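You operate a simulated robot arm through the tools that you are given. There is no shell and no other tool. Be economical: measure what you need, move in short steps, check, and stop when the job is done.

You run a simulated two-armed robot. Do the job below in one go: nothing can be reset, and whatever is moved stays where it is left.

Task
Draw one test copy on the yellow feeder with one turn of its handwheel.
Fine: gap THIN, air MED and vacuum LOW for the turn, air and vacuum off again after; the switch stays off.

The check looks at the end state, three seconds after you hand in, the way a careful person would. Anything else that was tipped, shoved, dropped, spilled or broken makes it a failure.

Robot
Two 7-joint arms with two-finger grippers on one trunk, on a base that drives. Base frame: it is fixed to the floor where the robot stands at the start and does not move with it; the origin is under the middle of the robot, x ahead of it, y to its left, z up. Readings come in cm, rad, newtons and seconds.
The left shoulder is at the start at [5, 19.1, 121.7], the right one opposite. With the tool pointing down near the work surface each hand reaches from about 10 to 50 cm from the robot's upright axis, wherever it stands, measured 20 degrees to its own side. Places, roughly: blue air knob [10, 160, 90]; blue back lever [50, 140, 100]; blue copies knob [30, 160, 90]; blue gap knob [30, 150, 90]; blue handwheel [10, 120, 80]; blue reset button [0, 160, 90]; blue side lever [30, 140, 100]; blue stack [50, 125, 100]; blue switch [10, 150, 90]; blue vacuum knob [20, 150, 90]; green valve [30, 50, 60]; red valve [30, 30, 80]; yellow air knob [60, 10, 90]; yellow back lever [90, -10, 100]; yellow copies knob [80, 10, 90]; yellow feeder [90, -20, 70]. Payload 2.69 kg a hand.
Tool frame (each hand has its own): the origin (TCP) lies between the finger pads and is the grasp point; the fingertips stand 2 cm ahead of it; z points along the fingers, y is the line along which they close. The gripper opens to 10 cm. The gripper's body begins 6.3 cm behind the TCP.
Orientation is told as [roll, pitch, yaw] about the base's x, y, z axes, in that order, counted from this pose: with the fingers straight down and closing along the base's y, the tool's x points along the base's -x, its y along +y and its z along -z.

Tools
- The arms move only by the tool step_arm. It takes "left_steps", "right_steps" or both (then of equal length, played together; a hand with none holds still); each is a list of rows, each an object (a shift or turn left out is 0, a gripper value left out holds the last) with "offset": the shift along the tool's x, y, z in mm, a list of three; "angular": the turn, a rotation vector about the tool's x, y, z in rad, a list of three; "jaw": the closure, from 0 (fully open) to 1 (shut). In form: [{"offset": [x, y, z], "angular": [wx, wy, wz], "jaw": jaw}, ...]. A call has 1 to 8 rows; each row is the pose to reach, as a shift and turn from the pose commanded when the call began, along the tool's axes at that moment. A row lasts 0.2 s, in which the tool goes at most 5 cm and 0.15 rad; a call with a longer step from one row to the next is refused whole, and so is a gripper value outside its range. A pose out of reach is approached as far as the arm can. The call stops where the force on the tool passes 40 N (or 10 N more than at its start, if that is more) or the arm is blocked; 0.2 s more then pass. Each finger travels about 15.3 cm/s and halts on what it meets, pressing with about 41 N; the grip force reading is that of the motor and also rises with nothing between the fingers. The clock runs only during rows and for 0.2 s after the last one: add rows that repeat a pose to give the fingers time. The reply holds the time, the measured pose of the TCP, the force on the tool along the base axes, the opening and the grip force, in the units named above and with some noise, with the torque about the TCP (base axes, N m) and any sound that the robot's microphone picked up, and new pictures: "views" is both (left out), scene, wrist or none (wrist: the cameras of the hands that moved).
- Cameras (640 x 400 px; columns grow to the right, rows downward): "scene" is now at [12.38, 0.62, 137.62]; the picture's right is [0.19, -0.98, 0.00], its down [-0.59, -0.12, -0.80] and it looks along [0.78, 0.15, -0.60] (base axes); focal length 214 px, centre (320, 200). "left" rides on the left gripper at [7, 1.9, -9.9] in its tool frame; the picture's right is [-0.26, 0.97, 0.00], its down [-0.75, -0.20, -0.63] and it looks along [-0.61, -0.16, 0.78] (tool axes); focal length 230 px, centre (320, 200). "right" rides on the right gripper at [7, -1.9, -9.9] in its tool frame; the picture's right is [0.26, 0.97, 0.00], its down [-0.75, 0.20, -0.63] and it looks along [-0.61, 0.16, 0.78] (tool axes); focal length 230 px, centre (320, 200). There is no depth. A picture from a camera that has moved, and an enlarged one, comes with that camera's place and axes in the base frame and with its lens. The place of the scene camera against the robot may be out by one fixed shift of up to 1.8 cm in any direction.
- move_column(by): slides the trunk up (or, below 0, down) by that many cm; the arms and the scene camera ride with it, the base frame stays. It gives what a move gives, with no picture.
- base_move(legs): drives the robot by 1 to 6 legs, each [ahead, left, turn to the left] in cm, cm and rad, along the robot's own axes; the way and the turn of a leg run together, so that a leg with both is an arc; at most 150 cm and 3.142 rad a leg. The arms and the cameras ride along, it lands a little off, and it stops where it bumps. It gives what a move gives, and a new picture of the scene camera.
- turn_head(pan, tilt): turns the head with the scene camera to pan (to the left, within 1.396 rad either way) and tilt (down, from -0.506 to 1.204), counted from straight ahead of the robot. It gives what a move gives, and a new picture of the scene camera.
- close_up(camera, box): a new picture of the part [left, top, right, bottom] of that camera's present view, enlarged. It takes no simulated time.
- sign_off(): hands the job in; it is judged then, once.

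Go step by step. Nothing tells you exact positions but the pictures and the camera data: compare them with the known pose of the tool, close in by small moves and look again before you grip or let go. The budget is 120 turns and 260 pictures, counting those below and the enlarged ones. Unless the task says otherwise, let go and move clear before handing in, and close with one line.

The tools are called by a JSON object that holds its "name" and its "arguments". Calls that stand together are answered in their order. step_arm: Moves the arms, as the interface text tells. Its arguments: {"type":"object","properties":{"left_steps":{"type":"array","items":{"type":"object","properties":{"offset":{"type":"array","items":{"type":"number"}},"angular":{"type":"array","items":{"type":"number"}},"jaw":{"type":"number"}}}},"right_steps":{"type":"array","items":{"type":"object","properties":{"offset":{"type":"array","items":{"type":"number"}},"angular":{"type":"array","items":{"type":"number"}},"jaw":{"type":"number"}}}},"views":{"type":"string","enum":["both","scene","wrist","none"]}},"required":[]} The other tools are called the same way: move_column (by) slides the trunk up or down; base_move (legs) drives the base; turn_head (pan, tilt) turns the head that bears the scene camera; close_up (camera, box) takes an enlarged picture of a part of a camera's view; sign_off () hands the job in.

At the start:

```text
t: 0.0
left_tcp_pos: [36.33, 9.85, 127.18]
left_orientation: [-0.002, -0.001, 0.002]
left_wrist_force: [-0.3, 0.2, 0.8]
left_torque: [0.01, 0.02, 0.0]
left_width: 10.0
left_gripper_force: 0.1
right_tcp_pos: [33.42, -17.42, 117.94]
right_orientation: [0.0, 0.0, 0.001]
right_wrist_force: [0.1, -0.3, 0.3]
right_torque: [-0.02, 0.02, 0.02]
right_width: 9.99
right_gripper_force: 0.1
trunk travel left (down, up): [-27.5, 4.8]
robot x, y, heading: [0.02, 0.17, -0.001]
head pan, tilt: [0.194, 0.649]
```

scene: 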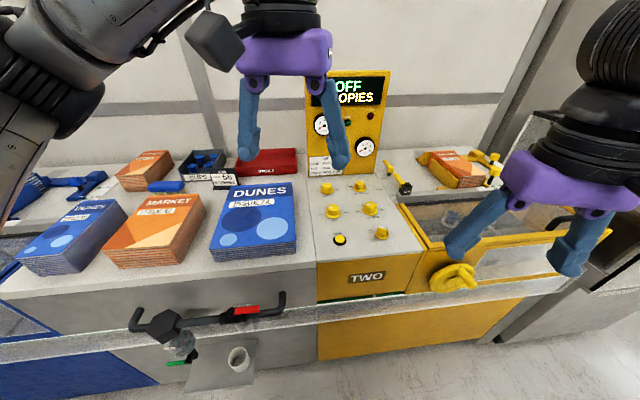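
right: 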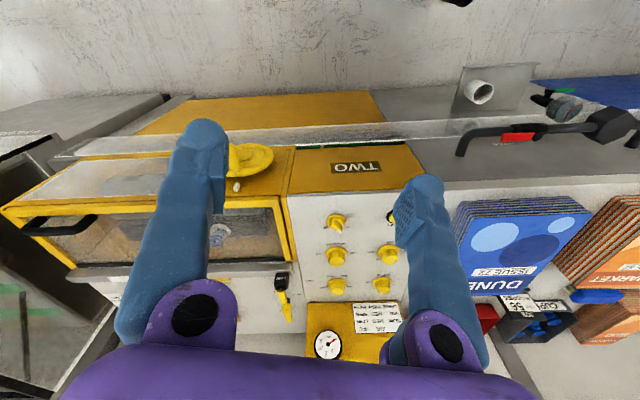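
left: 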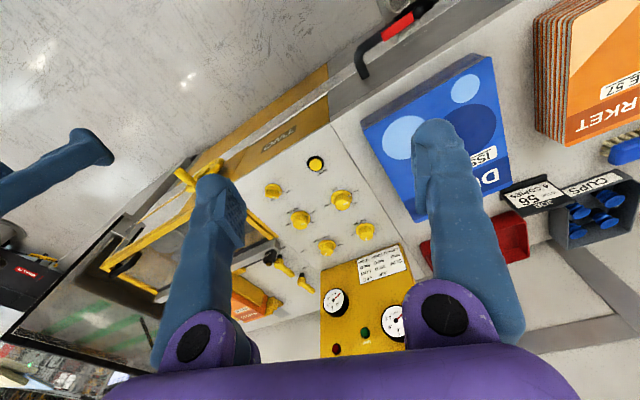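

I see the yellow feeder (TWO) ahead with six knobs on its panel, a gauge box, and a handwheel on its front. I'll enlarge the panel, card and wheel.

{"name": "close_up", "arguments": {"camera": "scene", "box": [300, 60, 420, 180]}}

{"name": "close_up", "arguments": {"camera": "scene", "box": [300, 165, 500, 300]}}

{"name": "close_up", "arguments": {"camera": "left", "box": [240, 140, 420, 360]}}

{"name": "close_up", "arguments": {"camera": "right", "box": [200, 130, 420, 360]}}

```text
3.33 times, centred on (360, 120) of scene
camera zoom: at [12.38, 0.62, 137.62], right [0.19, -0.98, 0.0], down [-0.59, -0.12, -0.8], along [0.78, 0.15, -0.6], focal length 715 px, centre (187, 467)
```

zoom: 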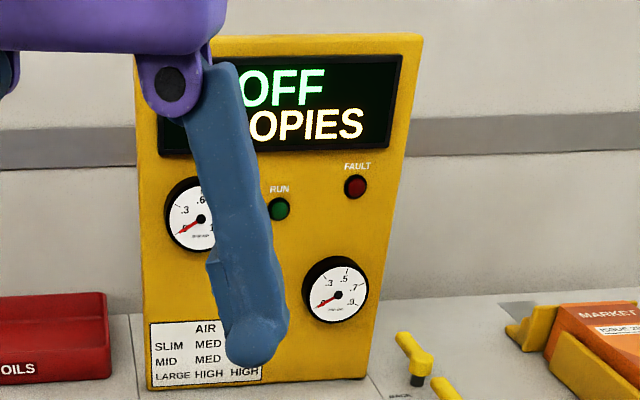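

```text
2.96 times, centred on (400, 232) of scene
camera zoom: at [12.38, 0.62, 137.62], right [0.19, -0.98, 0.0], down [-0.59, -0.12, -0.8], along [0.78, 0.15, -0.6], focal length 636 px, centre (83, 104)
```

zoom: 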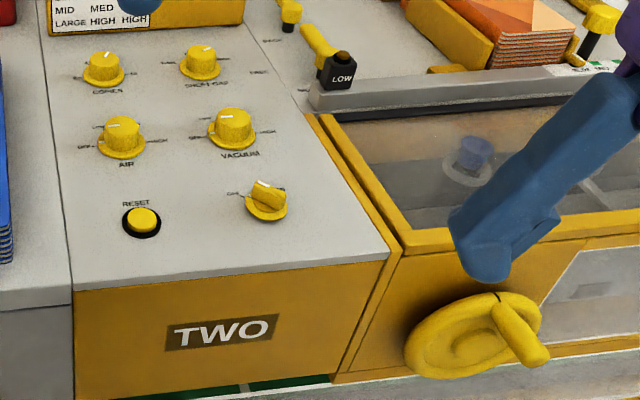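

```text
1.82 times, centred on (330, 250) of left
camera zoom: at [29.4, 11.72, 137.04], right [0.26, 0.97, 0.0], down [0.75, -0.2, 0.63], along [0.61, -0.16, -0.78], focal length 418 px, centre (302, 109)
```

zoom: 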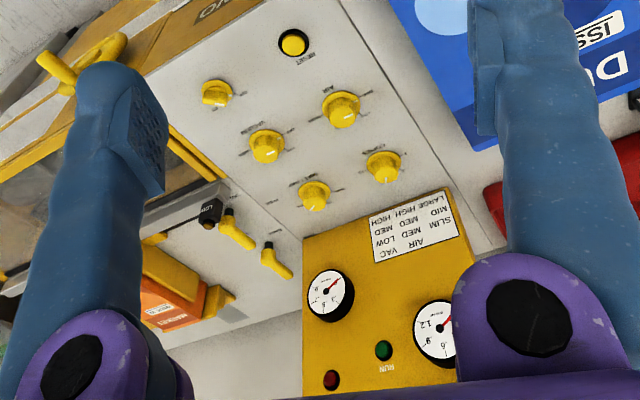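

```text
1.74 times, centred on (310, 245) of right
camera zoom: at [26.45, -19.17, 127.8], right [-0.26, 0.97, 0.0], down [0.75, 0.2, 0.63], along [0.61, 0.16, -0.78], focal length 400 px, centre (337, 122)
```

zoom: 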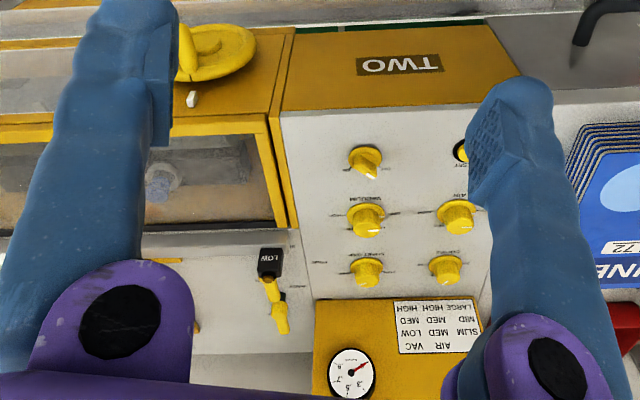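

Panel layout: COPIES and SHEET GAP at the back, AIR and VACUUM in the middle, RESET and the switch at the front; the card says air/vac by paper. I'll look down to see what stands between me and the feeder before driving.

{"name": "turn_head", "arguments": {"pan": 0, "tilt": 1.1}}

{"name": "turn_head", "arguments": {"pan": -0.3, "tilt": 0.6}}

```text
t: 0.9
left_tcp_pos: [36.36, 9.82, 127.2]
left_orientation: [-0.001, 0.002, 0.001]
left_wrist_force: [0.4, 0.2, -0.8]
left_torque: [0.0, 0.02, 0.0]
left_width: 9.99
left_gripper_force: 0.1
right_tcp_pos: [33.49, -17.34, 118.03]
right_orientation: [0.0, 0.0, 0.001]
right_wrist_force: [0.1, 0.7, -0.3]
right_torque: [-0.01, 0.0, 0.02]
right_width: 9.99
right_gripper_force: 0.1
trunk travel left (down, up): [-27.5, 4.8]
robot x, y, heading: [-0.07, -0.21, 0.0]
head pan, tilt: [0.0, 1.1]
camera scene: at [10.18, -1.06, 134.2], right [0.0, -1.0, 0.0], down [-0.89, 0.0, -0.45], along [0.45, 0.0, -0.89], focal length 214 px, centre (320, 200)
```

scene: 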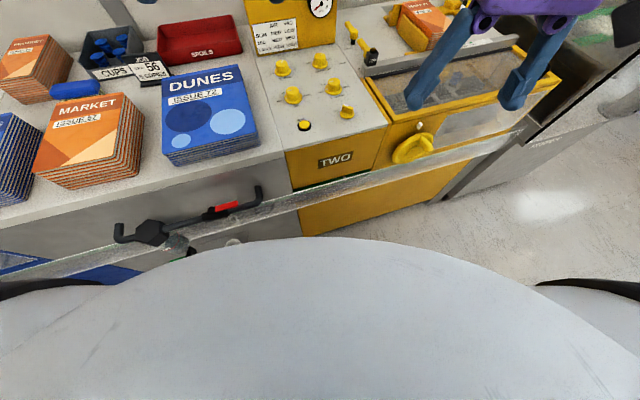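

```text
t: 1.8
left_tcp_pos: [36.44, 9.92, 127.22]
left_orientation: [0.0, 0.0, -0.001]
left_wrist_force: [0.6, -0.2, -0.3]
left_torque: [-0.03, 0.02, -0.01]
left_width: 10.0
left_gripper_force: 0.0
right_tcp_pos: [33.4, -17.34, 118.01]
right_orientation: [0.001, 0.001, -0.001]
right_wrist_force: [-0.3, -0.1, 0.6]
right_torque: [0.01, 0.02, 0.02]
right_width: 10.01
right_gripper_force: 0.0
trunk travel left (down, up): [-27.5, 4.8]
robot x, y, heading: [-0.09, -0.18, 0.002]
head pan, tilt: [-0.3, 0.6]
camera scene: at [12.31, -3.67, 138.04], right [-0.3, -0.96, 0.0], down [-0.54, 0.17, -0.82], along [0.79, -0.24, -0.57], focal length 214 px, centre (320, 200)
```

scene: 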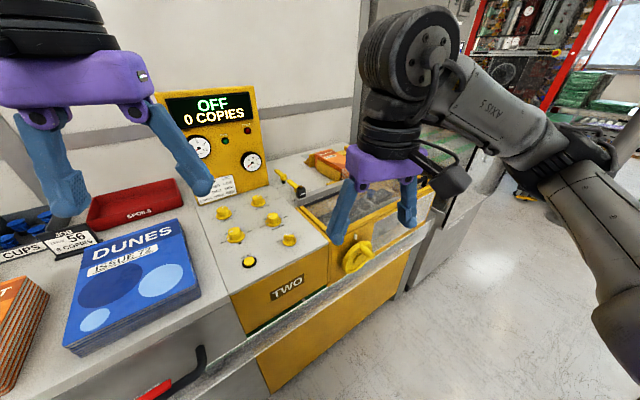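

The counter is yawed about 0.3 rad from my heading, and a rail or sill runs along its front. I'll look closer at it and at the wheel.

{"name": "close_up", "arguments": {"camera": "scene", "box": [180, 170, 460, 400]}}

{"name": "turn_head", "arguments": {"pan": -0.3, "tilt": 1.1}}

```text
1.74 times, centred on (320, 285) of scene
camera zoom: at [12.31, -3.67, 138.04], right [-0.3, -0.96, 0.0], down [-0.54, 0.17, -0.82], along [0.79, -0.24, -0.57], focal length 373 px, centre (320, 52)
```

zoom: 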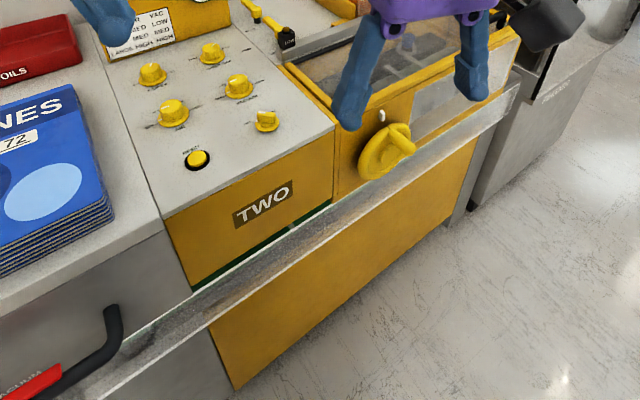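

```text
t: 2.8
left_tcp_pos: [36.5, 9.82, 127.12]
left_orientation: [-0.003, 0.0, 0.002]
left_wrist_force: [0.1, 0.3, -0.4]
left_torque: [0.01, 0.01, -0.03]
left_width: 10.0
left_gripper_force: 0.1
right_tcp_pos: [33.54, -17.44, 117.93]
right_orientation: [0.0, 0.001, 0.001]
right_wrist_force: [-0.9, 0.3, 0.0]
right_torque: [-0.02, 0.0, -0.02]
right_width: 10.0
right_gripper_force: 0.1
trunk travel left (down, up): [-27.5, 4.8]
robot x, y, heading: [0.15, -0.17, -0.002]
head pan, tilt: [-0.3, 1.1]
camera scene: at [9.89, -2.93, 134.2], right [-0.3, -0.96, 0.0], down [-0.85, 0.26, -0.45], along [0.43, -0.13, -0.89], focal length 214 px, centre (320, 200)
```

scene: 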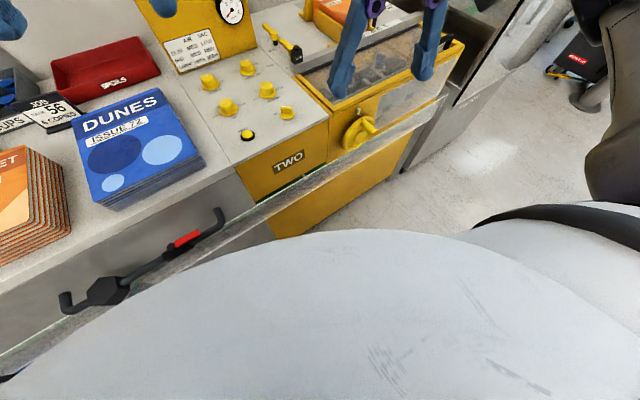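

The feeder front is angled ~0.31 rad, with a fixed sill below the wheel. I'll shift right and turn to face it squarely, then look.

{"name": "base_move", "arguments": {"legs": [[8, -27, 0], [0, 0, 0.31]]}}

{"name": "turn_head", "arguments": {"pan": 0.3, "tilt": 0.8}}

```text
t: 6.7
left_tcp_pos: [39.75, -5.83, 127.06]
left_orientation: [-0.002, -0.001, 0.31]
left_wrist_force: [0.1, 1.0, -0.9]
left_torque: [-0.02, 0.02, 0.01]
left_width: 10.01
left_gripper_force: 0.1
right_tcp_pos: [45.17, -32.81, 117.94]
right_orientation: [-0.001, -0.001, 0.307]
right_wrist_force: [-0.1, -0.2, 0.0]
right_torque: [-0.02, -0.03, 0.02]
right_width: 9.97
right_gripper_force: 0.2
trunk travel left (down, up): [-27.5, 4.8]
robot x, y, heading: [8.18, -25.96, 0.312]
head pan, tilt: [-0.3, 1.1]
camera scene: at [18.1, -26.06, 134.19], right [0.01, -1.0, 0.0], down [-0.89, -0.01, -0.45], along [0.45, 0.0, -0.89], focal length 214 px, centre (320, 200)
```

scene: 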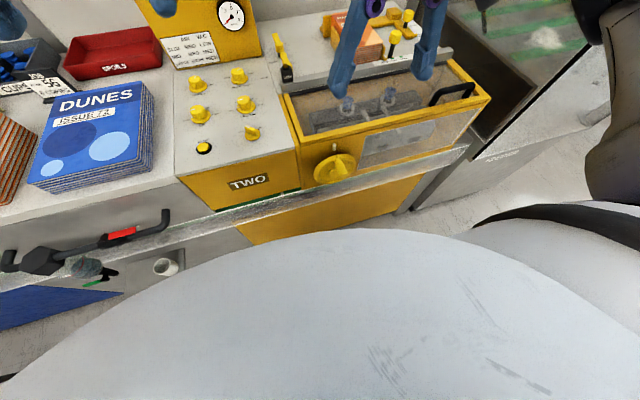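

```text
t: 7.7
left_tcp_pos: [39.8, -5.83, 127.19]
left_orientation: [-0.002, 0.002, 0.31]
left_wrist_force: [-0.6, 0.2, 0.4]
left_torque: [0.02, 0.02, -0.01]
left_width: 10.0
left_gripper_force: 0.1
right_tcp_pos: [45.26, -32.71, 117.93]
right_orientation: [0.001, 0.0, 0.308]
right_wrist_force: [-0.6, 0.0, 0.0]
right_torque: [-0.04, 0.03, 0.02]
right_width: 10.01
right_gripper_force: 0.0
trunk travel left (down, up): [-27.5, 4.8]
robot x, y, heading: [8.11, -26.06, 0.307]
head pan, tilt: [0.3, 0.799]
camera scene: at [18.42, -21.53, 136.36], right [0.57, -0.82, 0.0], down [-0.59, -0.41, -0.7], along [0.57, 0.4, -0.72], focal length 214 px, centre (320, 200)
```

scene: 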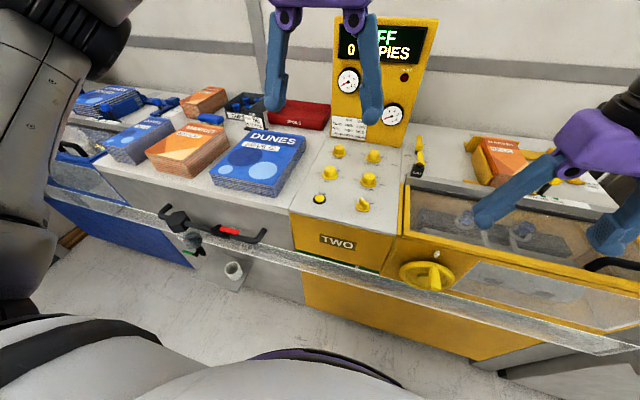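

Heading now matches the feeder. I drive ahead in a modest step toward it.

{"name": "base_move", "arguments": {"legs": [[14, 0, 0]]}}

```text
t: 9.0
left_tcp_pos: [51.61, -2.21, 127.1]
left_orientation: [-0.002, 0.0, 0.31]
left_wrist_force: [0.1, 0.6, 0.6]
left_torque: [0.01, -0.01, 0.02]
left_width: 9.99
left_gripper_force: 0.1
right_tcp_pos: [57.04, -29.0, 117.88]
right_orientation: [0.001, 0.001, 0.307]
right_wrist_force: [0.4, -0.6, 1.0]
right_torque: [0.05, -0.02, -0.02]
right_width: 10.01
right_gripper_force: 0.0
trunk travel left (down, up): [-27.5, 4.8]
robot x, y, heading: [20.56, -22.53, 0.312]
head pan, tilt: [0.3, 0.799]
stopped in leg 1: the robot was blocked; the commanded pose is now the measured one
camera scene: at [30.19, -17.8, 136.36], right [0.57, -0.82, 0.0], down [-0.59, -0.41, -0.7], along [0.57, 0.4, -0.72], focal length 214 px, centre (320, 200)
```

scene: 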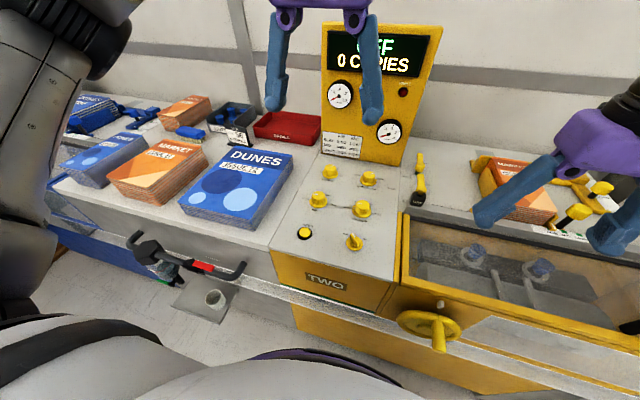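

The base touched the counter; I back off 1 cm and enlarge the panel and the wheel to locate them.

{"name": "base_move", "arguments": {"legs": [[-1, 0, 0]]}}

{"name": "close_up", "arguments": {"camera": "scene", "box": [260, 140, 420, 300]}}

{"name": "close_up", "arguments": {"camera": "scene", "box": [370, 260, 500, 360]}}

{"name": "step_arm", "arguments": {"left_steps": [{"offset": [0, 0, 0]}], "right_steps": [{"offset": [0, 0, 0]}], "views": "wrist"}}

```text
t: 9.8
left_tcp_pos: [50.78, -2.46, 127.08]
left_orientation: [-0.001, 0.001, 0.308]
left_wrist_force: [0.0, -0.1, 0.4]
left_torque: [0.0, 0.01, 0.01]
left_width: 9.99
left_gripper_force: 0.0
right_tcp_pos: [56.12, -29.29, 117.94]
right_orientation: [-0.002, 0.001, 0.306]
right_wrist_force: [0.5, 0.1, 0.7]
right_torque: [-0.01, 0.03, -0.05]
right_width: 10.02
right_gripper_force: 0.0
trunk travel left (down, up): [-27.5, 4.8]
robot x, y, heading: [19.05, -22.68, 0.313]
head pan, tilt: [0.3, 0.799]
camera scene: at [29.33, -18.07, 136.35], right [0.57, -0.82, 0.0], down [-0.59, -0.41, -0.7], along [0.57, 0.4, -0.72], focal length 214 px, centre (320, 200)
```

scene: 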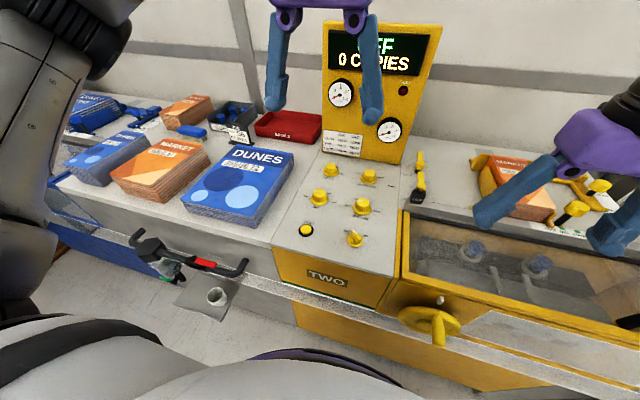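

```text
2.50 times, centred on (340, 220) of scene
camera zoom: at [29.33, -18.07, 136.35], right [0.57, -0.82, 0.0], down [-0.59, -0.41, -0.7], along [0.57, 0.4, -0.72], focal length 536 px, centre (270, 150)
```

zoom: 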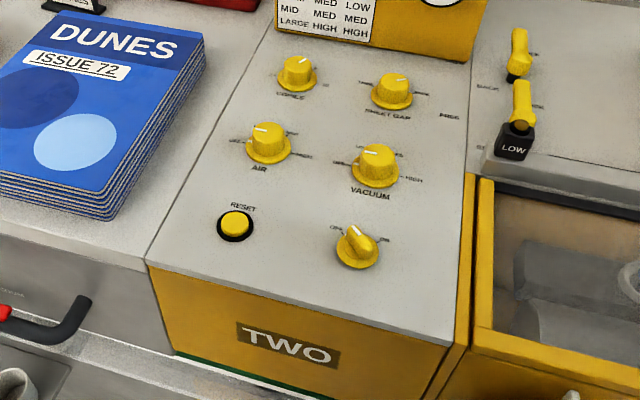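

```text
4.00 times, centred on (435, 310) of scene
camera zoom: at [29.33, -18.07, 136.35], right [0.57, -0.82, 0.0], down [-0.59, -0.41, -0.7], along [0.57, 0.4, -0.72], focal length 858 px, centre (-140, -240)
```

zoom: 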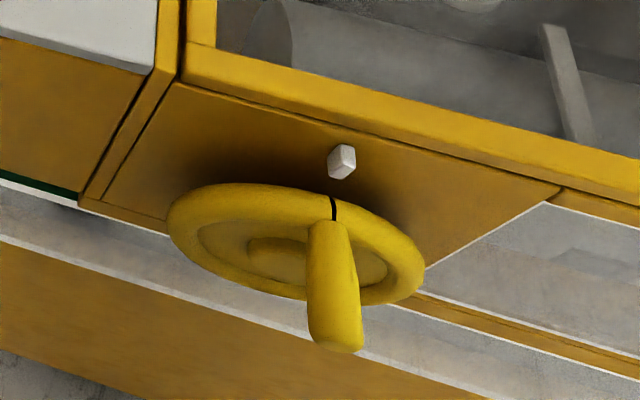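

```text
t: 10.2
left_tcp_pos: [50.85, -2.42, 126.91]
left_orientation: [-0.001, 0.003, 0.309]
left_wrist_force: [-0.2, -0.5, -0.3]
left_torque: [-0.01, -0.01, -0.03]
left_width: 9.98
left_gripper_force: 0.0
right_tcp_pos: [56.2, -29.26, 117.92]
right_orientation: [0.0, 0.002, 0.307]
right_wrist_force: [0.3, 0.0, 0.3]
right_torque: [-0.07, 0.01, -0.01]
right_width: 9.99
right_gripper_force: 0.1
trunk travel left (down, up): [-27.5, 4.8]
robot x, y, heading: [19.05, -22.86, 0.309]
head pan, tilt: [0.3, 0.799]
camera right: at [50.06, -33.09, 127.78], right [-0.54, 0.84, 0.0], down [0.66, 0.42, 0.63], along [0.53, 0.34, -0.78], focal length 230 px, centre (320, 200)
camera left: at [43.55, -2.76, 136.99], right [-0.05, 1.0, 0.0], down [0.78, 0.04, 0.63], along [0.63, 0.03, -0.78], focal length 230 px, centre (320, 200)
```

right: 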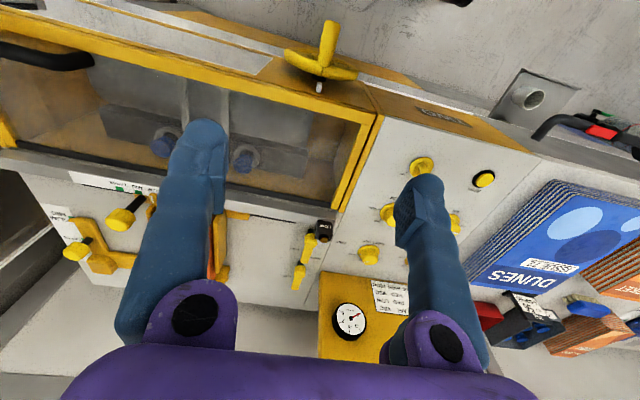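
left: 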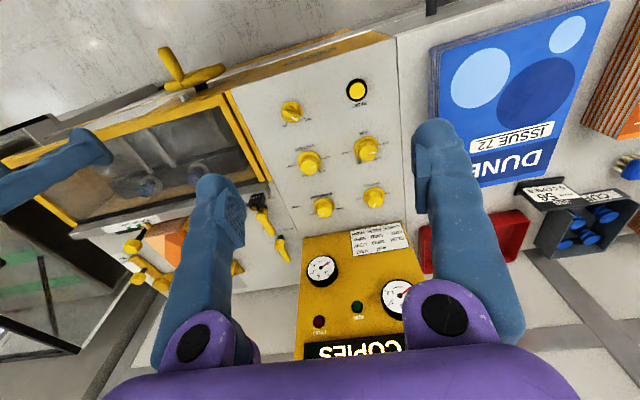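

Good views. I enlarge the left wrist view to read knob scales.

{"name": "close_up", "arguments": {"camera": "left", "box": [270, 60, 410, 230]}}

{"name": "close_up", "arguments": {"camera": "left", "box": [280, 180, 350, 230]}}

{"name": "close_up", "arguments": {"camera": "scene", "box": [325, 160, 405, 210]}}

{"name": "close_up", "arguments": {"camera": "scene", "box": [300, 160, 380, 220]}}

```text
2.35 times, centred on (340, 145) of left
camera zoom: at [43.55, -2.76, 136.99], right [-0.05, 1.0, 0.0], down [0.78, 0.04, 0.63], along [0.63, 0.03, -0.78], focal length 541 px, centre (273, 329)
```

zoom: 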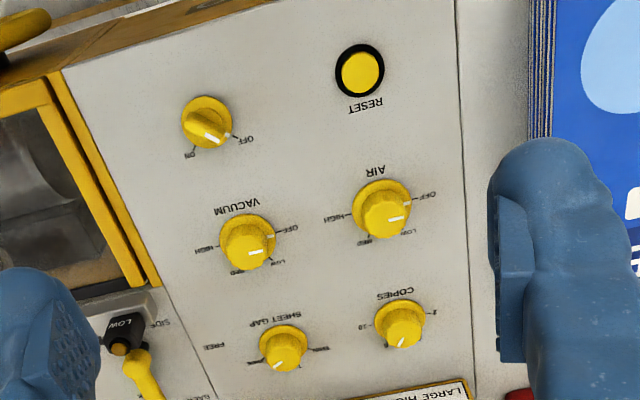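

```text
8.00 times, centred on (315, 205) of left
camera zoom: at [43.55, -2.76, 136.99], right [-0.05, 1.0, 0.0], down [0.78, 0.04, 0.63], along [0.63, 0.03, -0.78], focal length 1841 px, centre (360, 160)
```

zoom: 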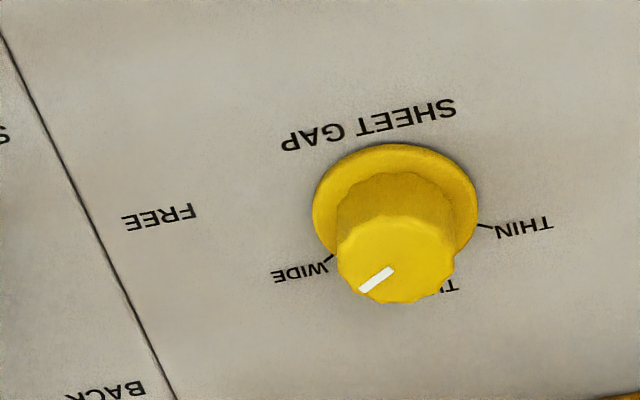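

```text
8.00 times, centred on (365, 185) of scene
camera zoom: at [29.32, -18.07, 136.36], right [0.57, -0.82, 0.0], down [-0.59, -0.41, -0.7], along [0.57, 0.4, -0.72], focal length 1716 px, centre (-40, 320)
```

zoom: 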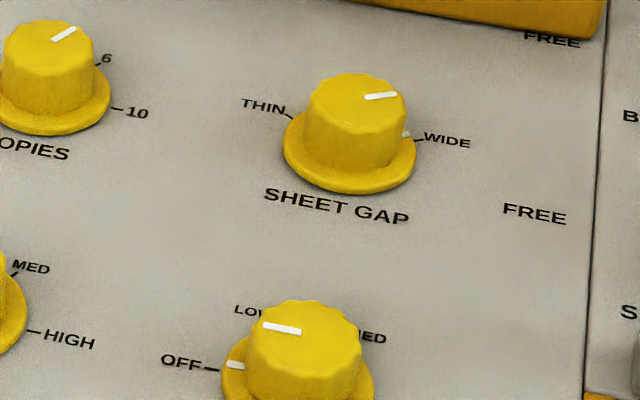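

```text
6.67 times, centred on (340, 190) of scene
camera zoom: at [29.32, -18.07, 136.36], right [0.57, -0.82, 0.0], down [-0.59, -0.41, -0.7], along [0.57, 0.4, -0.72], focal length 1430 px, centre (187, 267)
```

zoom: 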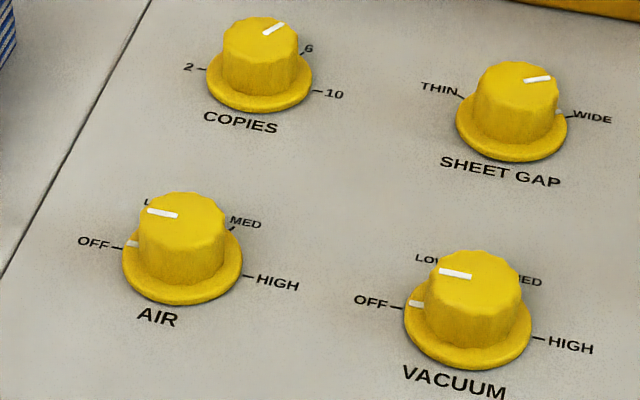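

Knobs read: gap at WIDE, air and vacuum OFF, LOW/MED clockwise of OFF by about 60°/120°; the wheel peg sits at the top at its index. I test the left hand's reach above the vacuum knob.

{"name": "step_arm", "arguments": {"left_steps": [{"offset": [-40, -18, 30]}, {"offset": [-80, -36, 60]}, {"offset": [-120, -54, 90]}, {"offset": [-150, -70, 120]}, {"offset": [-174, -79, 150]}, {"offset": [-174, -79, 150]}], "views": "both"}}

```text
refused: row 1 steps farther than a row can; nothing moved
```

{"name": "step_arm", "arguments": {"left_steps": [{"offset": [-32, -15, 25]}, {"offset": [-64, -29, 50]}, {"offset": [-96, -44, 80]}, {"offset": [-125, -57, 110]}, {"offset": [-150, -68, 130]}, {"offset": [-174, -79, 150]}, {"offset": [-174, -79, 150]}], "views": "both"}}

```text
t: 11.8
left_tcp_pos: [69.85, -4.58, 112.18]
left_orientation: [-0.002, 0.0, 0.309]
left_wrist_force: [-0.2, 0.8, -0.3]
left_torque: [0.0, -0.02, 0.01]
left_width: 9.98
left_gripper_force: 0.1
right_tcp_pos: [56.14, -29.21, 117.88]
right_orientation: [0.0, 0.001, 0.307]
right_wrist_force: [0.7, 0.1, -0.1]
right_torque: [-0.03, -0.01, -0.04]
right_width: 10.03
right_gripper_force: 0.0
trunk travel left (down, up): [-27.5, 4.8]
robot x, y, heading: [18.72, -22.84, 0.31]
head pan, tilt: [0.3, 0.799]
camera scene: at [29.23, -18.07, 136.37], right [0.57, -0.82, 0.0], down [-0.59, -0.41, -0.7], along [0.57, 0.4, -0.72], focal length 214 px, centre (320, 200)
camera left: at [62.64, -4.82, 122.07], right [-0.05, 1.0, 0.0], down [0.78, 0.04, 0.63], along [0.63, 0.03, -0.78], focal length 230 px, centre (320, 200)
```

scene: 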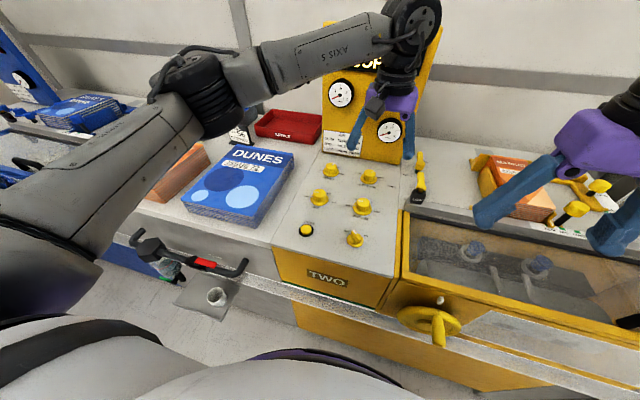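
left: 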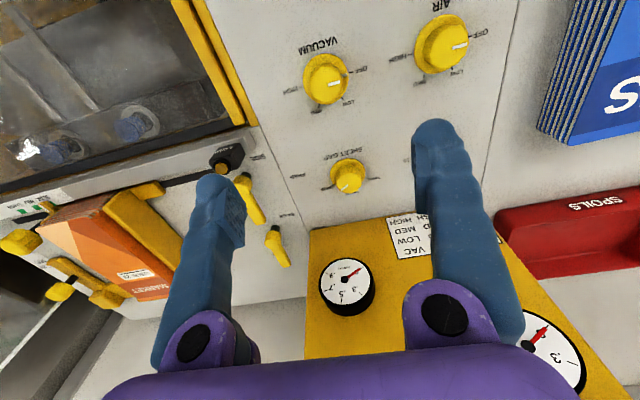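

The hand reaches. Triangulating with the wrist camera puts the vacuum cap at about [67.8, -3.9, 96] and the gap cap at about [80.2, 0, 96]. I move above the gap knob, pre-turned so that the 120° turn stays in wrist range.

{"name": "step_arm", "arguments": {"left_steps": [{"offset": [-16, 2, 0], "angular": [0, 0, 0.14], "jaw": 0.3}, {"offset": [-32, 4, 0], "angular": [0, 0, 0.28]}, {"offset": [-48, 6, 0], "angular": [0, 0, 0.42]}, {"offset": [-64, 8, 10], "angular": [0, 0, 0.56]}, {"offset": [-80, 10, 20], "angular": [0, 0, 0.7]}, {"offset": [-96, 12, 40], "angular": [0, 0, 0.84]}, {"offset": [-112, 12, 60], "angular": [0, 0, 0.98]}, {"offset": [-112, 12, 60], "angular": [0, 0, 0.98]}], "views": "both"}}

```text
t: 13.6
left_tcp_pos: [73.19, 3.34, 108.09]
left_orientation: [0.014, 0.036, -0.381]
left_wrist_force: [-0.5, -0.2, -0.5]
left_torque: [0.0, 0.02, -0.01]
left_width: 6.99
left_gripper_force: 0.1
left hand out of reach, approached as far as the arm can: row 5, 6, 7, 8
right_tcp_pos: [56.08, -29.63, 117.87]
right_orientation: [0.0, 0.0, 0.306]
right_wrist_force: [1.2, -0.4, 0.0]
right_torque: [0.05, -0.02, -0.01]
right_width: 10.0
right_gripper_force: 0.0
trunk travel left (down, up): [-27.5, 4.8]
robot x, y, heading: [18.76, -22.52, 0.307]
head pan, tilt: [0.3, 0.799]
camera scene: at [29.31, -18.39, 136.38], right [0.57, -0.82, 0.0], down [-0.59, -0.41, -0.7], along [0.57, 0.4, -0.72], focal length 214 px, centre (320, 200)
camera left: at [67.66, 7.34, 118.26], right [0.6, 0.8, 0.0], down [0.64, -0.48, 0.6], along [0.48, -0.36, -0.8], focal length 230 px, centre (320, 200)
```

scene: 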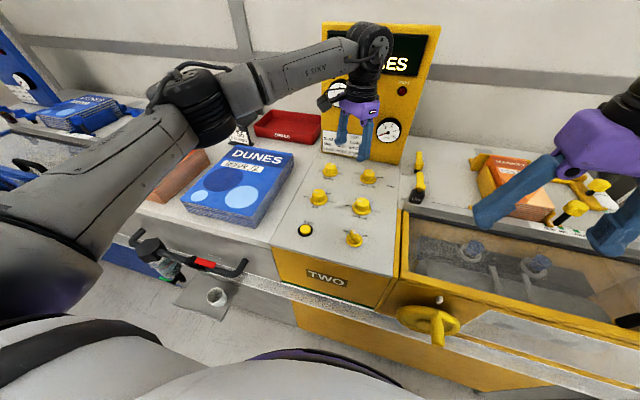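
left: 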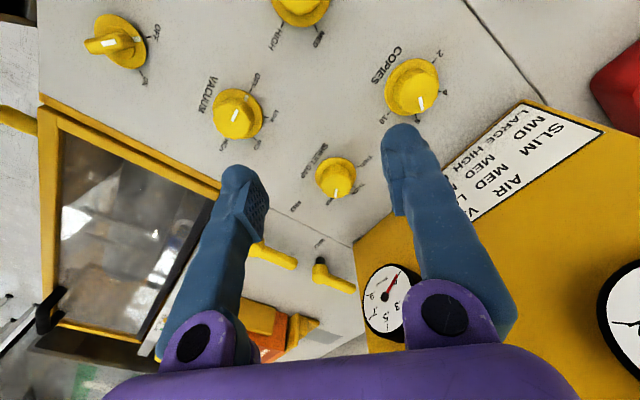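

The arm is stretched out about 8 cm short. I'll draw the hand back and turn the base right so the left shoulder comes forward.

{"name": "step_arm", "arguments": {"left_steps": [{"offset": [24, -29, -15], "angular": [0, 0, -0.1]}, {"offset": [47, -58, -30], "angular": [0, 0, -0.2]}, {"offset": [70, -88, -45], "angular": [0, 0, -0.3]}, {"offset": [94, -117, -60], "angular": [0, 0, -0.4]}, {"offset": [118, -147, -75], "angular": [0, 0, -0.5]}, {"offset": [141, -176, -90], "angular": [0, 0, -0.6]}, {"offset": [141, -176, -90], "angular": [0, 0, -0.6]}], "views": "none"}}

{"name": "base_move", "arguments": {"legs": [[0, 0, -0.6]]}}

```text
t: 15.2
left_tcp_pos: [53.82, -8.27, 117.37]
left_orientation: [0.03, 0.021, 0.225]
left_wrist_force: [-0.3, 0.1, -0.4]
left_torque: [-0.01, 0.01, -0.02]
left_width: 6.99
left_gripper_force: 0.2
right_tcp_pos: [56.13, -29.28, 117.9]
right_orientation: [-0.002, 0.0, 0.307]
right_wrist_force: [0.0, 0.6, 0.1]
right_torque: [-0.02, 0.02, 0.0]
right_width: 10.01
right_gripper_force: 0.0
trunk travel left (down, up): [-27.5, 4.8]
robot x, y, heading: [19.07, -23.08, 0.305]
head pan, tilt: [0.3, 0.799]
```

```text
t: 17.2
left_tcp_pos: [55.93, -30.97, 117.28]
left_orientation: [0.031, 0.021, -0.393]
left_wrist_force: [-0.9, 0.4, -0.2]
left_torque: [0.01, 0.02, 0.01]
left_width: 6.99
left_gripper_force: 0.1
right_tcp_pos: [45.58, -49.68, 117.91]
right_orientation: [0.0, 0.0, -0.31]
right_wrist_force: [0.3, 1.2, -0.1]
right_torque: [0.01, 0.0, -0.03]
right_width: 10.0
right_gripper_force: 0.0
trunk travel left (down, up): [-27.5, 4.8]
robot x, y, heading: [18.91, -23.03, -0.31]
head pan, tilt: [0.3, 0.799]
camera scene: at [30.71, -25.21, 136.37], right [-0.01, -1.0, 0.0], down [-0.72, 0.01, -0.7], along [0.7, -0.01, -0.72], focal length 214 px, centre (320, 200)
```

scene: 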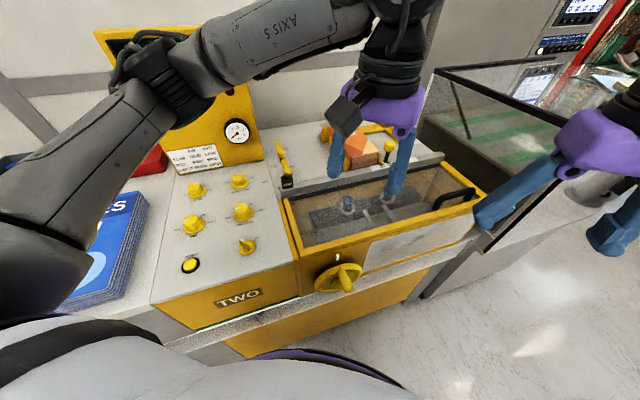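

The base turned freely and the left shoulder is now forward. I carry the left hand high across to above the gap knob.

{"name": "step_arm", "arguments": {"left_steps": [{"offset": [-13, 46, 0], "angular": [0.02, -0.031, 0]}, {"offset": [-26, 92, 0], "angular": [0.02, -0.031, 0]}, {"offset": [-39, 138, 0], "angular": [0.02, -0.031, 0]}, {"offset": [-52, 184, 0], "angular": [0.02, -0.031, 0]}, {"offset": [-65, 230, 0], "angular": [0.02, -0.031, 0]}, {"offset": [-78, 276, 0], "angular": [0.02, -0.031, 0]}, {"offset": [-91, 322, 0], "angular": [0.02, -0.031, 0]}, {"offset": [-104, 368, 0], "angular": [0.02, -0.031, 0]}], "views": "wrist"}}

```text
t: 19.1
left_tcp_pos: [79.62, -1.22, 118.29]
left_orientation: [0.009, -0.009, -0.397]
left_wrist_force: [0.8, 0.5, 0.0]
left_torque: [0.0, -0.01, -0.03]
left_width: 6.99
left_gripper_force: 0.0
right_tcp_pos: [45.62, -49.36, 117.85]
right_orientation: [-0.001, 0.0, -0.312]
right_wrist_force: [-0.6, -0.3, -0.4]
right_torque: [-0.01, 0.02, -0.03]
right_width: 10.0
right_gripper_force: 0.1
trunk travel left (down, up): [-27.5, 4.8]
robot x, y, heading: [18.8, -22.83, -0.309]
head pan, tilt: [0.3, 0.799]
camera left: at [73.72, 3.22, 128.19], right [0.61, 0.79, 0.01], down [0.61, -0.48, 0.63], along [0.51, -0.38, -0.77], focal length 230 px, centre (320, 200)
```

left: 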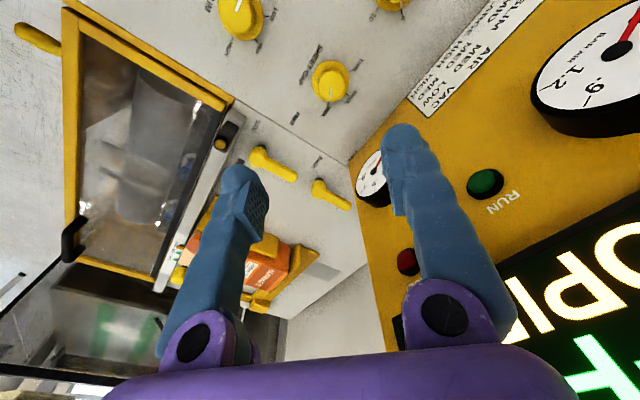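

Wrist view gives the gap cap at about [80.5, 0.2]. I centre over it, pre-turn and lower.

{"name": "step_arm", "arguments": {"left_steps": [{"offset": [-2, 15, 30], "angular": [0, 0, 0.13]}, {"offset": [-2, 15, 70], "angular": [0, 0, 0.26]}, {"offset": [-2, 15, 110], "angular": [0, 0, 0.39]}, {"offset": [-2, 15, 140], "angular": [0, 0, 0.52]}, {"offset": [-2, 15, 140], "angular": [0, 0, 0.52]}], "views": "wrist"}}

```text
t: 20.2
left_tcp_pos: [74.48, 1.32, 103.49]
left_orientation: [0.013, -0.002, -0.79]
left_wrist_force: [0.0, 0.4, 0.4]
left_torque: [-0.01, 0.03, -0.03]
left_width: 7.03
left_gripper_force: 0.2
left hand out of reach, approached as far as the arm can: row 3, 4, 5
right_tcp_pos: [45.47, -49.57, 117.9]
right_orientation: [-0.002, 0.001, -0.312]
right_wrist_force: [0.7, 1.9, -0.4]
right_torque: [-0.03, 0.0, 0.02]
right_width: 9.98
right_gripper_force: 0.0
trunk travel left (down, up): [-27.5, 4.8]
robot x, y, heading: [19.05, -22.54, -0.307]
head pan, tilt: [0.3, 0.799]
camera left: at [70.72, 7.44, 113.39], right [0.87, 0.5, 0.01], down [0.38, -0.68, 0.63], along [0.32, -0.54, -0.78], focal length 230 px, centre (320, 200)
```

left: 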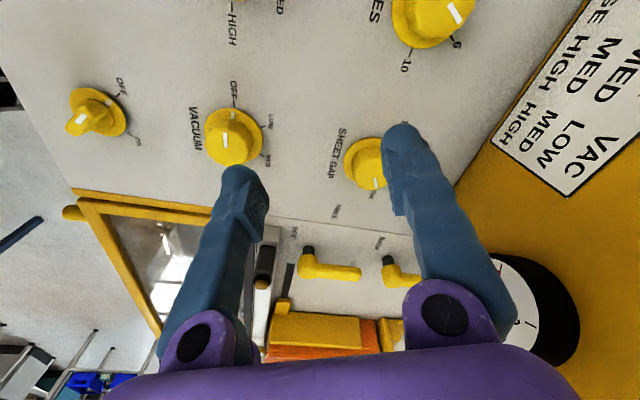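

Low and turned, the arm falls 6 cm short, though at z 118 it reached; lowering the trunk should bring that geometry down. I raise the hand and lower the trunk 13 cm.

{"name": "step_arm", "arguments": {"left_steps": [{"offset": [0, 0, -40], "angular": [0, 0, -0.13]}, {"offset": [0, 0, -80], "angular": [0, 0, -0.26]}, {"offset": [0, 0, -120], "angular": [0, 0, -0.39]}, {"offset": [0, 0, -150], "angular": [0, 0, -0.39]}, {"offset": [0, 0, -150], "angular": [0, 0, -0.39]}], "views": "none"}}

{"name": "move_column", "arguments": {"by": -13}}

{"name": "step_arm", "arguments": {"left_steps": [{"offset": [0, 0, 0]}], "views": "both"}}

```text
t: 21.4
left_tcp_pos: [74.19, 1.06, 118.67]
left_orientation: [0.01, -0.003, -0.399]
left_wrist_force: [0.0, 0.5, -0.4]
left_torque: [0.01, 0.0, 0.01]
left_width: 6.99
left_gripper_force: 0.1
right_tcp_pos: [45.55, -49.52, 117.89]
right_orientation: [0.001, 0.0, -0.31]
right_wrist_force: [0.2, -0.1, 0.2]
right_torque: [0.0, -0.01, -0.01]
right_width: 10.01
right_gripper_force: 0.1
trunk travel left (down, up): [-27.5, 4.8]
robot x, y, heading: [18.88, -22.79, -0.311]
head pan, tilt: [0.3, 0.799]
```

```text
t: 23.0
left_tcp_pos: [74.2, 1.14, 105.62]
left_orientation: [0.012, -0.003, -0.397]
left_wrist_force: [0.6, -0.9, 0.1]
left_torque: [0.02, 0.02, 0.01]
left_width: 7.0
left_gripper_force: 0.0
right_tcp_pos: [45.56, -49.59, 104.87]
right_orientation: [0.002, -0.002, -0.31]
right_wrist_force: [-0.3, 0.0, -0.2]
right_torque: [0.0, 0.01, 0.01]
right_width: 9.99
right_gripper_force: 0.0
trunk travel left (down, up): [-14.5, 17.8]
robot x, y, heading: [18.77, -22.76, -0.308]
head pan, tilt: [0.3, 0.799]
```

```text
t: 23.4
left_tcp_pos: [74.24, 1.08, 105.61]
left_orientation: [0.011, -0.007, -0.399]
left_wrist_force: [0.0, -0.6, -0.1]
left_torque: [0.0, -0.01, -0.01]
left_width: 7.04
left_gripper_force: 0.1
right_tcp_pos: [45.48, -49.57, 104.92]
right_orientation: [0.001, 0.0, -0.311]
right_wrist_force: [-0.5, 0.0, -0.1]
right_torque: [0.01, 0.0, -0.02]
right_width: 9.96
right_gripper_force: 0.1
trunk travel left (down, up): [-14.5, 17.8]
robot x, y, heading: [19.03, -23.07, -0.308]
head pan, tilt: [0.3, 0.799]
camera scene: at [30.71, -25.19, 123.37], right [-0.01, -1.0, 0.0], down [-0.72, 0.01, -0.7], along [0.7, -0.01, -0.72], focal length 214 px, centre (320, 200)
camera left: at [68.39, 5.44, 115.56], right [0.61, 0.79, 0.01], down [0.61, -0.48, 0.63], along [0.5, -0.38, -0.78], focal length 230 px, centre (320, 200)
```

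scene: 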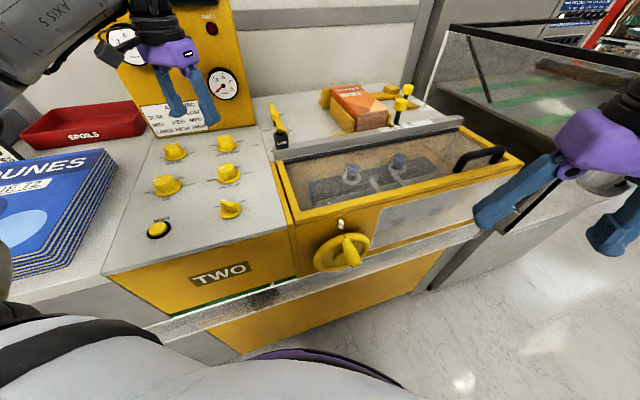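
left: 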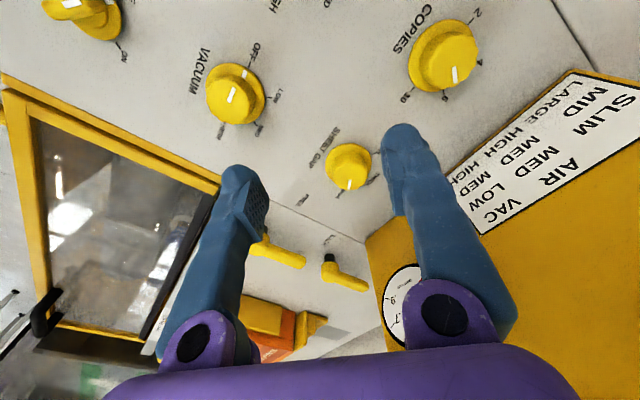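

Now I move at the lower trunk to over the gap knob.

{"name": "step_arm", "arguments": {"left_steps": [{"offset": [-30, 8, 0]}, {"offset": [-58, 15, 10]}, {"offset": [-58, 15, 36]}, {"offset": [-58, 15, 36]}], "views": "both"}}

{"name": "close_up", "arguments": {"camera": "scene", "box": [130, 40, 290, 180]}}

```text
t: 24.4
left_tcp_pos: [80.25, 0.39, 101.92]
left_orientation: [0.011, -0.006, -0.398]
left_wrist_force: [-0.5, -0.3, -0.9]
left_torque: [0.02, 0.02, 0.0]
left_width: 7.01
left_gripper_force: 0.1
right_tcp_pos: [45.48, -49.67, 104.96]
right_orientation: [0.001, 0.001, -0.31]
right_wrist_force: [-0.1, 0.6, -0.2]
right_torque: [-0.03, 0.02, 0.01]
right_width: 10.02
right_gripper_force: 0.0
trunk travel left (down, up): [-14.5, 17.8]
robot x, y, heading: [18.7, -22.94, -0.31]
head pan, tilt: [0.3, 0.799]
camera scene: at [30.71, -25.21, 123.37], right [-0.01, -1.0, 0.0], down [-0.72, 0.01, -0.7], along [0.7, -0.01, -0.72], focal length 214 px, centre (320, 200)
camera left: at [74.49, 4.69, 111.88], right [0.61, 0.79, 0.01], down [0.61, -0.48, 0.63], along [0.51, -0.38, -0.78], focal length 230 px, centre (320, 200)
```

scene: 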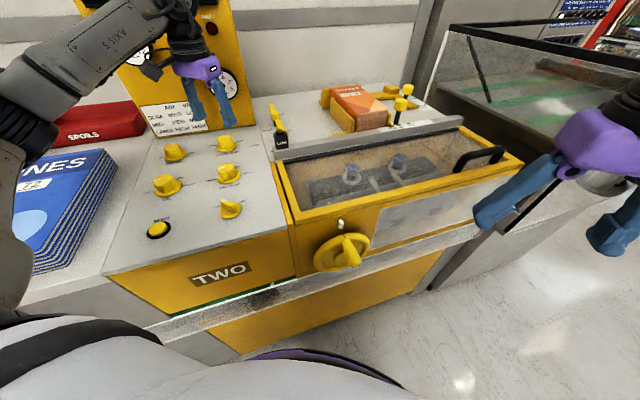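
left: 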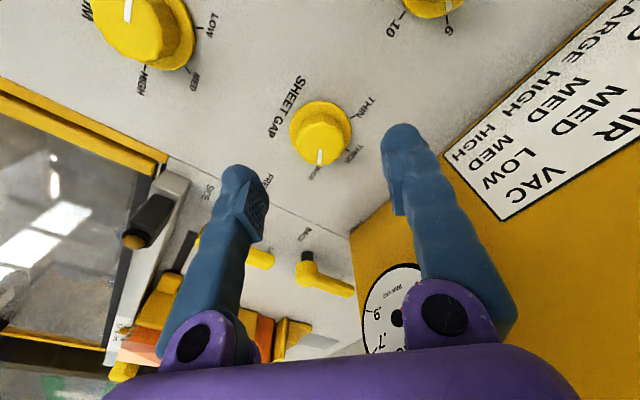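

```text
2.86 times, centred on (210, 110) of scene
camera zoom: at [30.71, -25.21, 123.37], right [-0.01, -1.0, 0.0], down [-0.72, 0.01, -0.7], along [0.7, -0.01, -0.72], focal length 613 px, centre (634, 457)
```

zoom: 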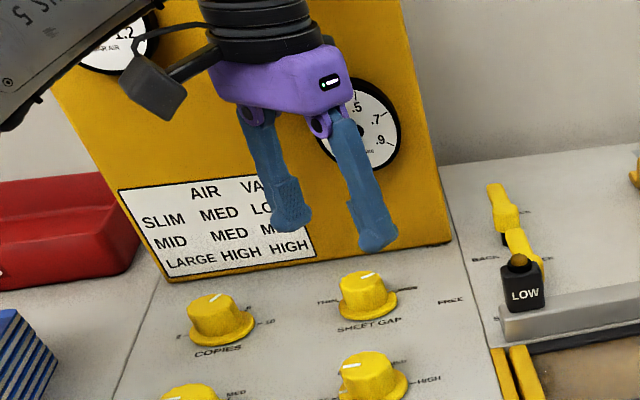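

The cap sits on the hand's axis with top near z 96.4. I lower to straddle it and close.

{"name": "step_arm", "arguments": {"left_steps": [{"offset": [0, 0, 28]}, {"offset": [0, 0, 56]}, {"offset": [0, 0, 56]}, {"offset": [0, 0, 56], "jaw": 0.62}, {"offset": [0, 0, 56], "jaw": 0.62}], "views": "both"}}

{"name": "close_up", "arguments": {"camera": "scene", "box": [130, 40, 290, 180]}}

```text
t: 25.6
left_tcp_pos: [80.21, 0.47, 96.47]
left_orientation: [0.013, -0.003, -0.398]
left_wrist_force: [0.0, -1.3, -0.4]
left_torque: [-0.01, 0.02, 0.03]
left_width: 3.85
left_gripper_force: 0.2
right_tcp_pos: [45.48, -49.61, 104.96]
right_orientation: [0.001, -0.002, -0.31]
right_wrist_force: [-0.3, 0.3, 0.6]
right_torque: [0.0, 0.04, -0.01]
right_width: 9.99
right_gripper_force: 0.2
trunk travel left (down, up): [-14.5, 17.8]
robot x, y, heading: [18.68, -22.92, -0.308]
head pan, tilt: [0.3, 0.799]
camera scene: at [30.72, -25.2, 123.36], right [-0.01, -1.0, 0.0], down [-0.72, 0.01, -0.7], along [0.7, -0.01, -0.72], focal length 214 px, centre (320, 200)
camera left: at [74.4, 4.8, 106.3], right [0.61, 0.79, 0.01], down [0.61, -0.48, 0.63], along [0.5, -0.38, -0.78], focal length 230 px, centre (320, 200)
```

scene: 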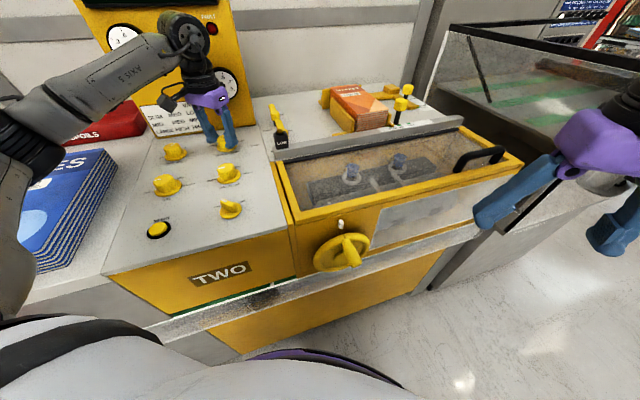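
left: 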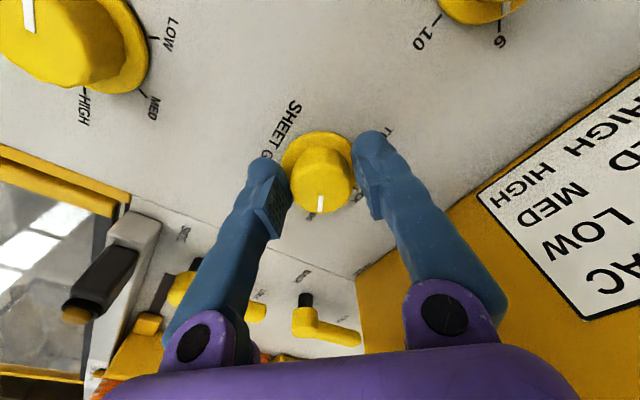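

```text
2.86 times, centred on (210, 110) of scene
camera zoom: at [30.72, -25.2, 123.36], right [-0.01, -1.0, 0.0], down [-0.72, 0.01, -0.7], along [0.7, -0.01, -0.72], focal length 613 px, centre (634, 457)
```

zoom: 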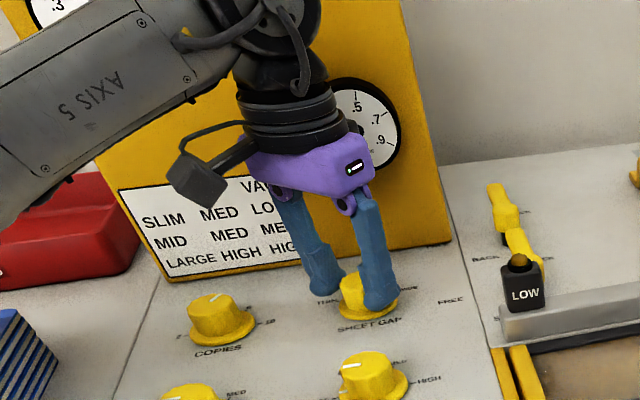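

The fingers straddle the cap. I close onto it.

{"name": "step_arm", "arguments": {"left_steps": [{"offset": [0, 0, 0], "jaw": 0.8}, {"offset": [0, 0, 0], "jaw": 0.8}, {"offset": [0, 0, 0], "jaw": 0.8}], "views": "wrist"}}

```text
t: 26.4
left_tcp_pos: [80.12, 0.31, 96.31]
left_orientation: [0.012, -0.003, -0.4]
left_wrist_force: [-6.0, -6.9, -6.1]
left_torque: [-0.26, -0.08, -0.07]
left_width: 3.48
left_gripper_force: 44.8
right_tcp_pos: [45.54, -49.6, 104.92]
right_orientation: [0.001, 0.001, -0.311]
right_wrist_force: [0.0, 0.7, 0.5]
right_torque: [0.0, 0.01, 0.0]
right_width: 10.01
right_gripper_force: 0.0
trunk travel left (down, up): [-14.5, 17.8]
robot x, y, heading: [18.86, -22.78, -0.314]
head pan, tilt: [0.3, 0.799]
camera left: at [74.38, 4.7, 106.29], right [0.61, 0.79, 0.01], down [0.61, -0.48, 0.63], along [0.5, -0.38, -0.78], focal length 230 px, centre (320, 200)
```

left: 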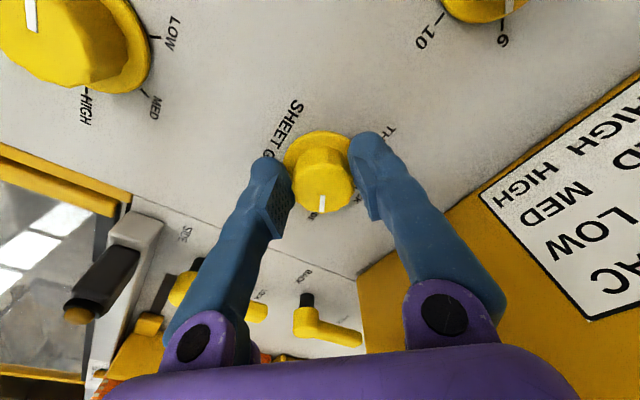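

Gripped at 3.5 cm. I turn the knob anticlockwise 60° in this call.

{"name": "step_arm", "arguments": {"left_steps": [{"offset": [0, -1, 0], "angular": [0, 0, -0.13]}, {"offset": [0, -2, 0], "angular": [0, 0, -0.26]}, {"offset": [0, -2, 0], "angular": [0, 0, -0.4]}, {"offset": [0, -2, 0], "angular": [0, 0, -0.53]}, {"offset": [0, -2, 0], "angular": [0, 0, -0.66]}, {"offset": [0, -2, 0], "angular": [0, 0, -0.79]}, {"offset": [0, -2, 0], "angular": [0, 0, -0.92]}, {"offset": [0, -2, 0], "angular": [0, 0, -1.05]}], "views": "wrist"}}

```text
t: 28.2
left_tcp_pos: [80.29, -0.35, 96.41]
left_orientation: [0.003, -0.01, 0.651]
left_wrist_force: [4.1, -31.7, -17.6]
left_torque: [-0.24, 0.33, -0.19]
left_width: 3.47
left_gripper_force: 45.1
right_tcp_pos: [45.68, -49.82, 104.81]
right_orientation: [0.001, 0.003, -0.312]
right_wrist_force: [-0.2, -0.2, -0.2]
right_torque: [-0.02, 0.0, -0.04]
right_width: 10.01
right_gripper_force: 0.2
trunk travel left (down, up): [-14.5, 17.8]
robot x, y, heading: [18.95, -22.64, -0.311]
head pan, tilt: [0.3, 0.799]
camera left: at [73.58, -3.11, 106.23], right [-0.38, 0.93, 0.0], down [0.71, 0.29, 0.64], along [0.59, 0.24, -0.77], focal length 230 px, centre (320, 200)
```

left: 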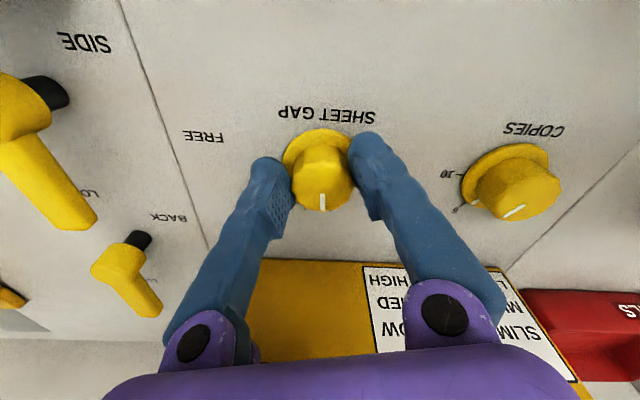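

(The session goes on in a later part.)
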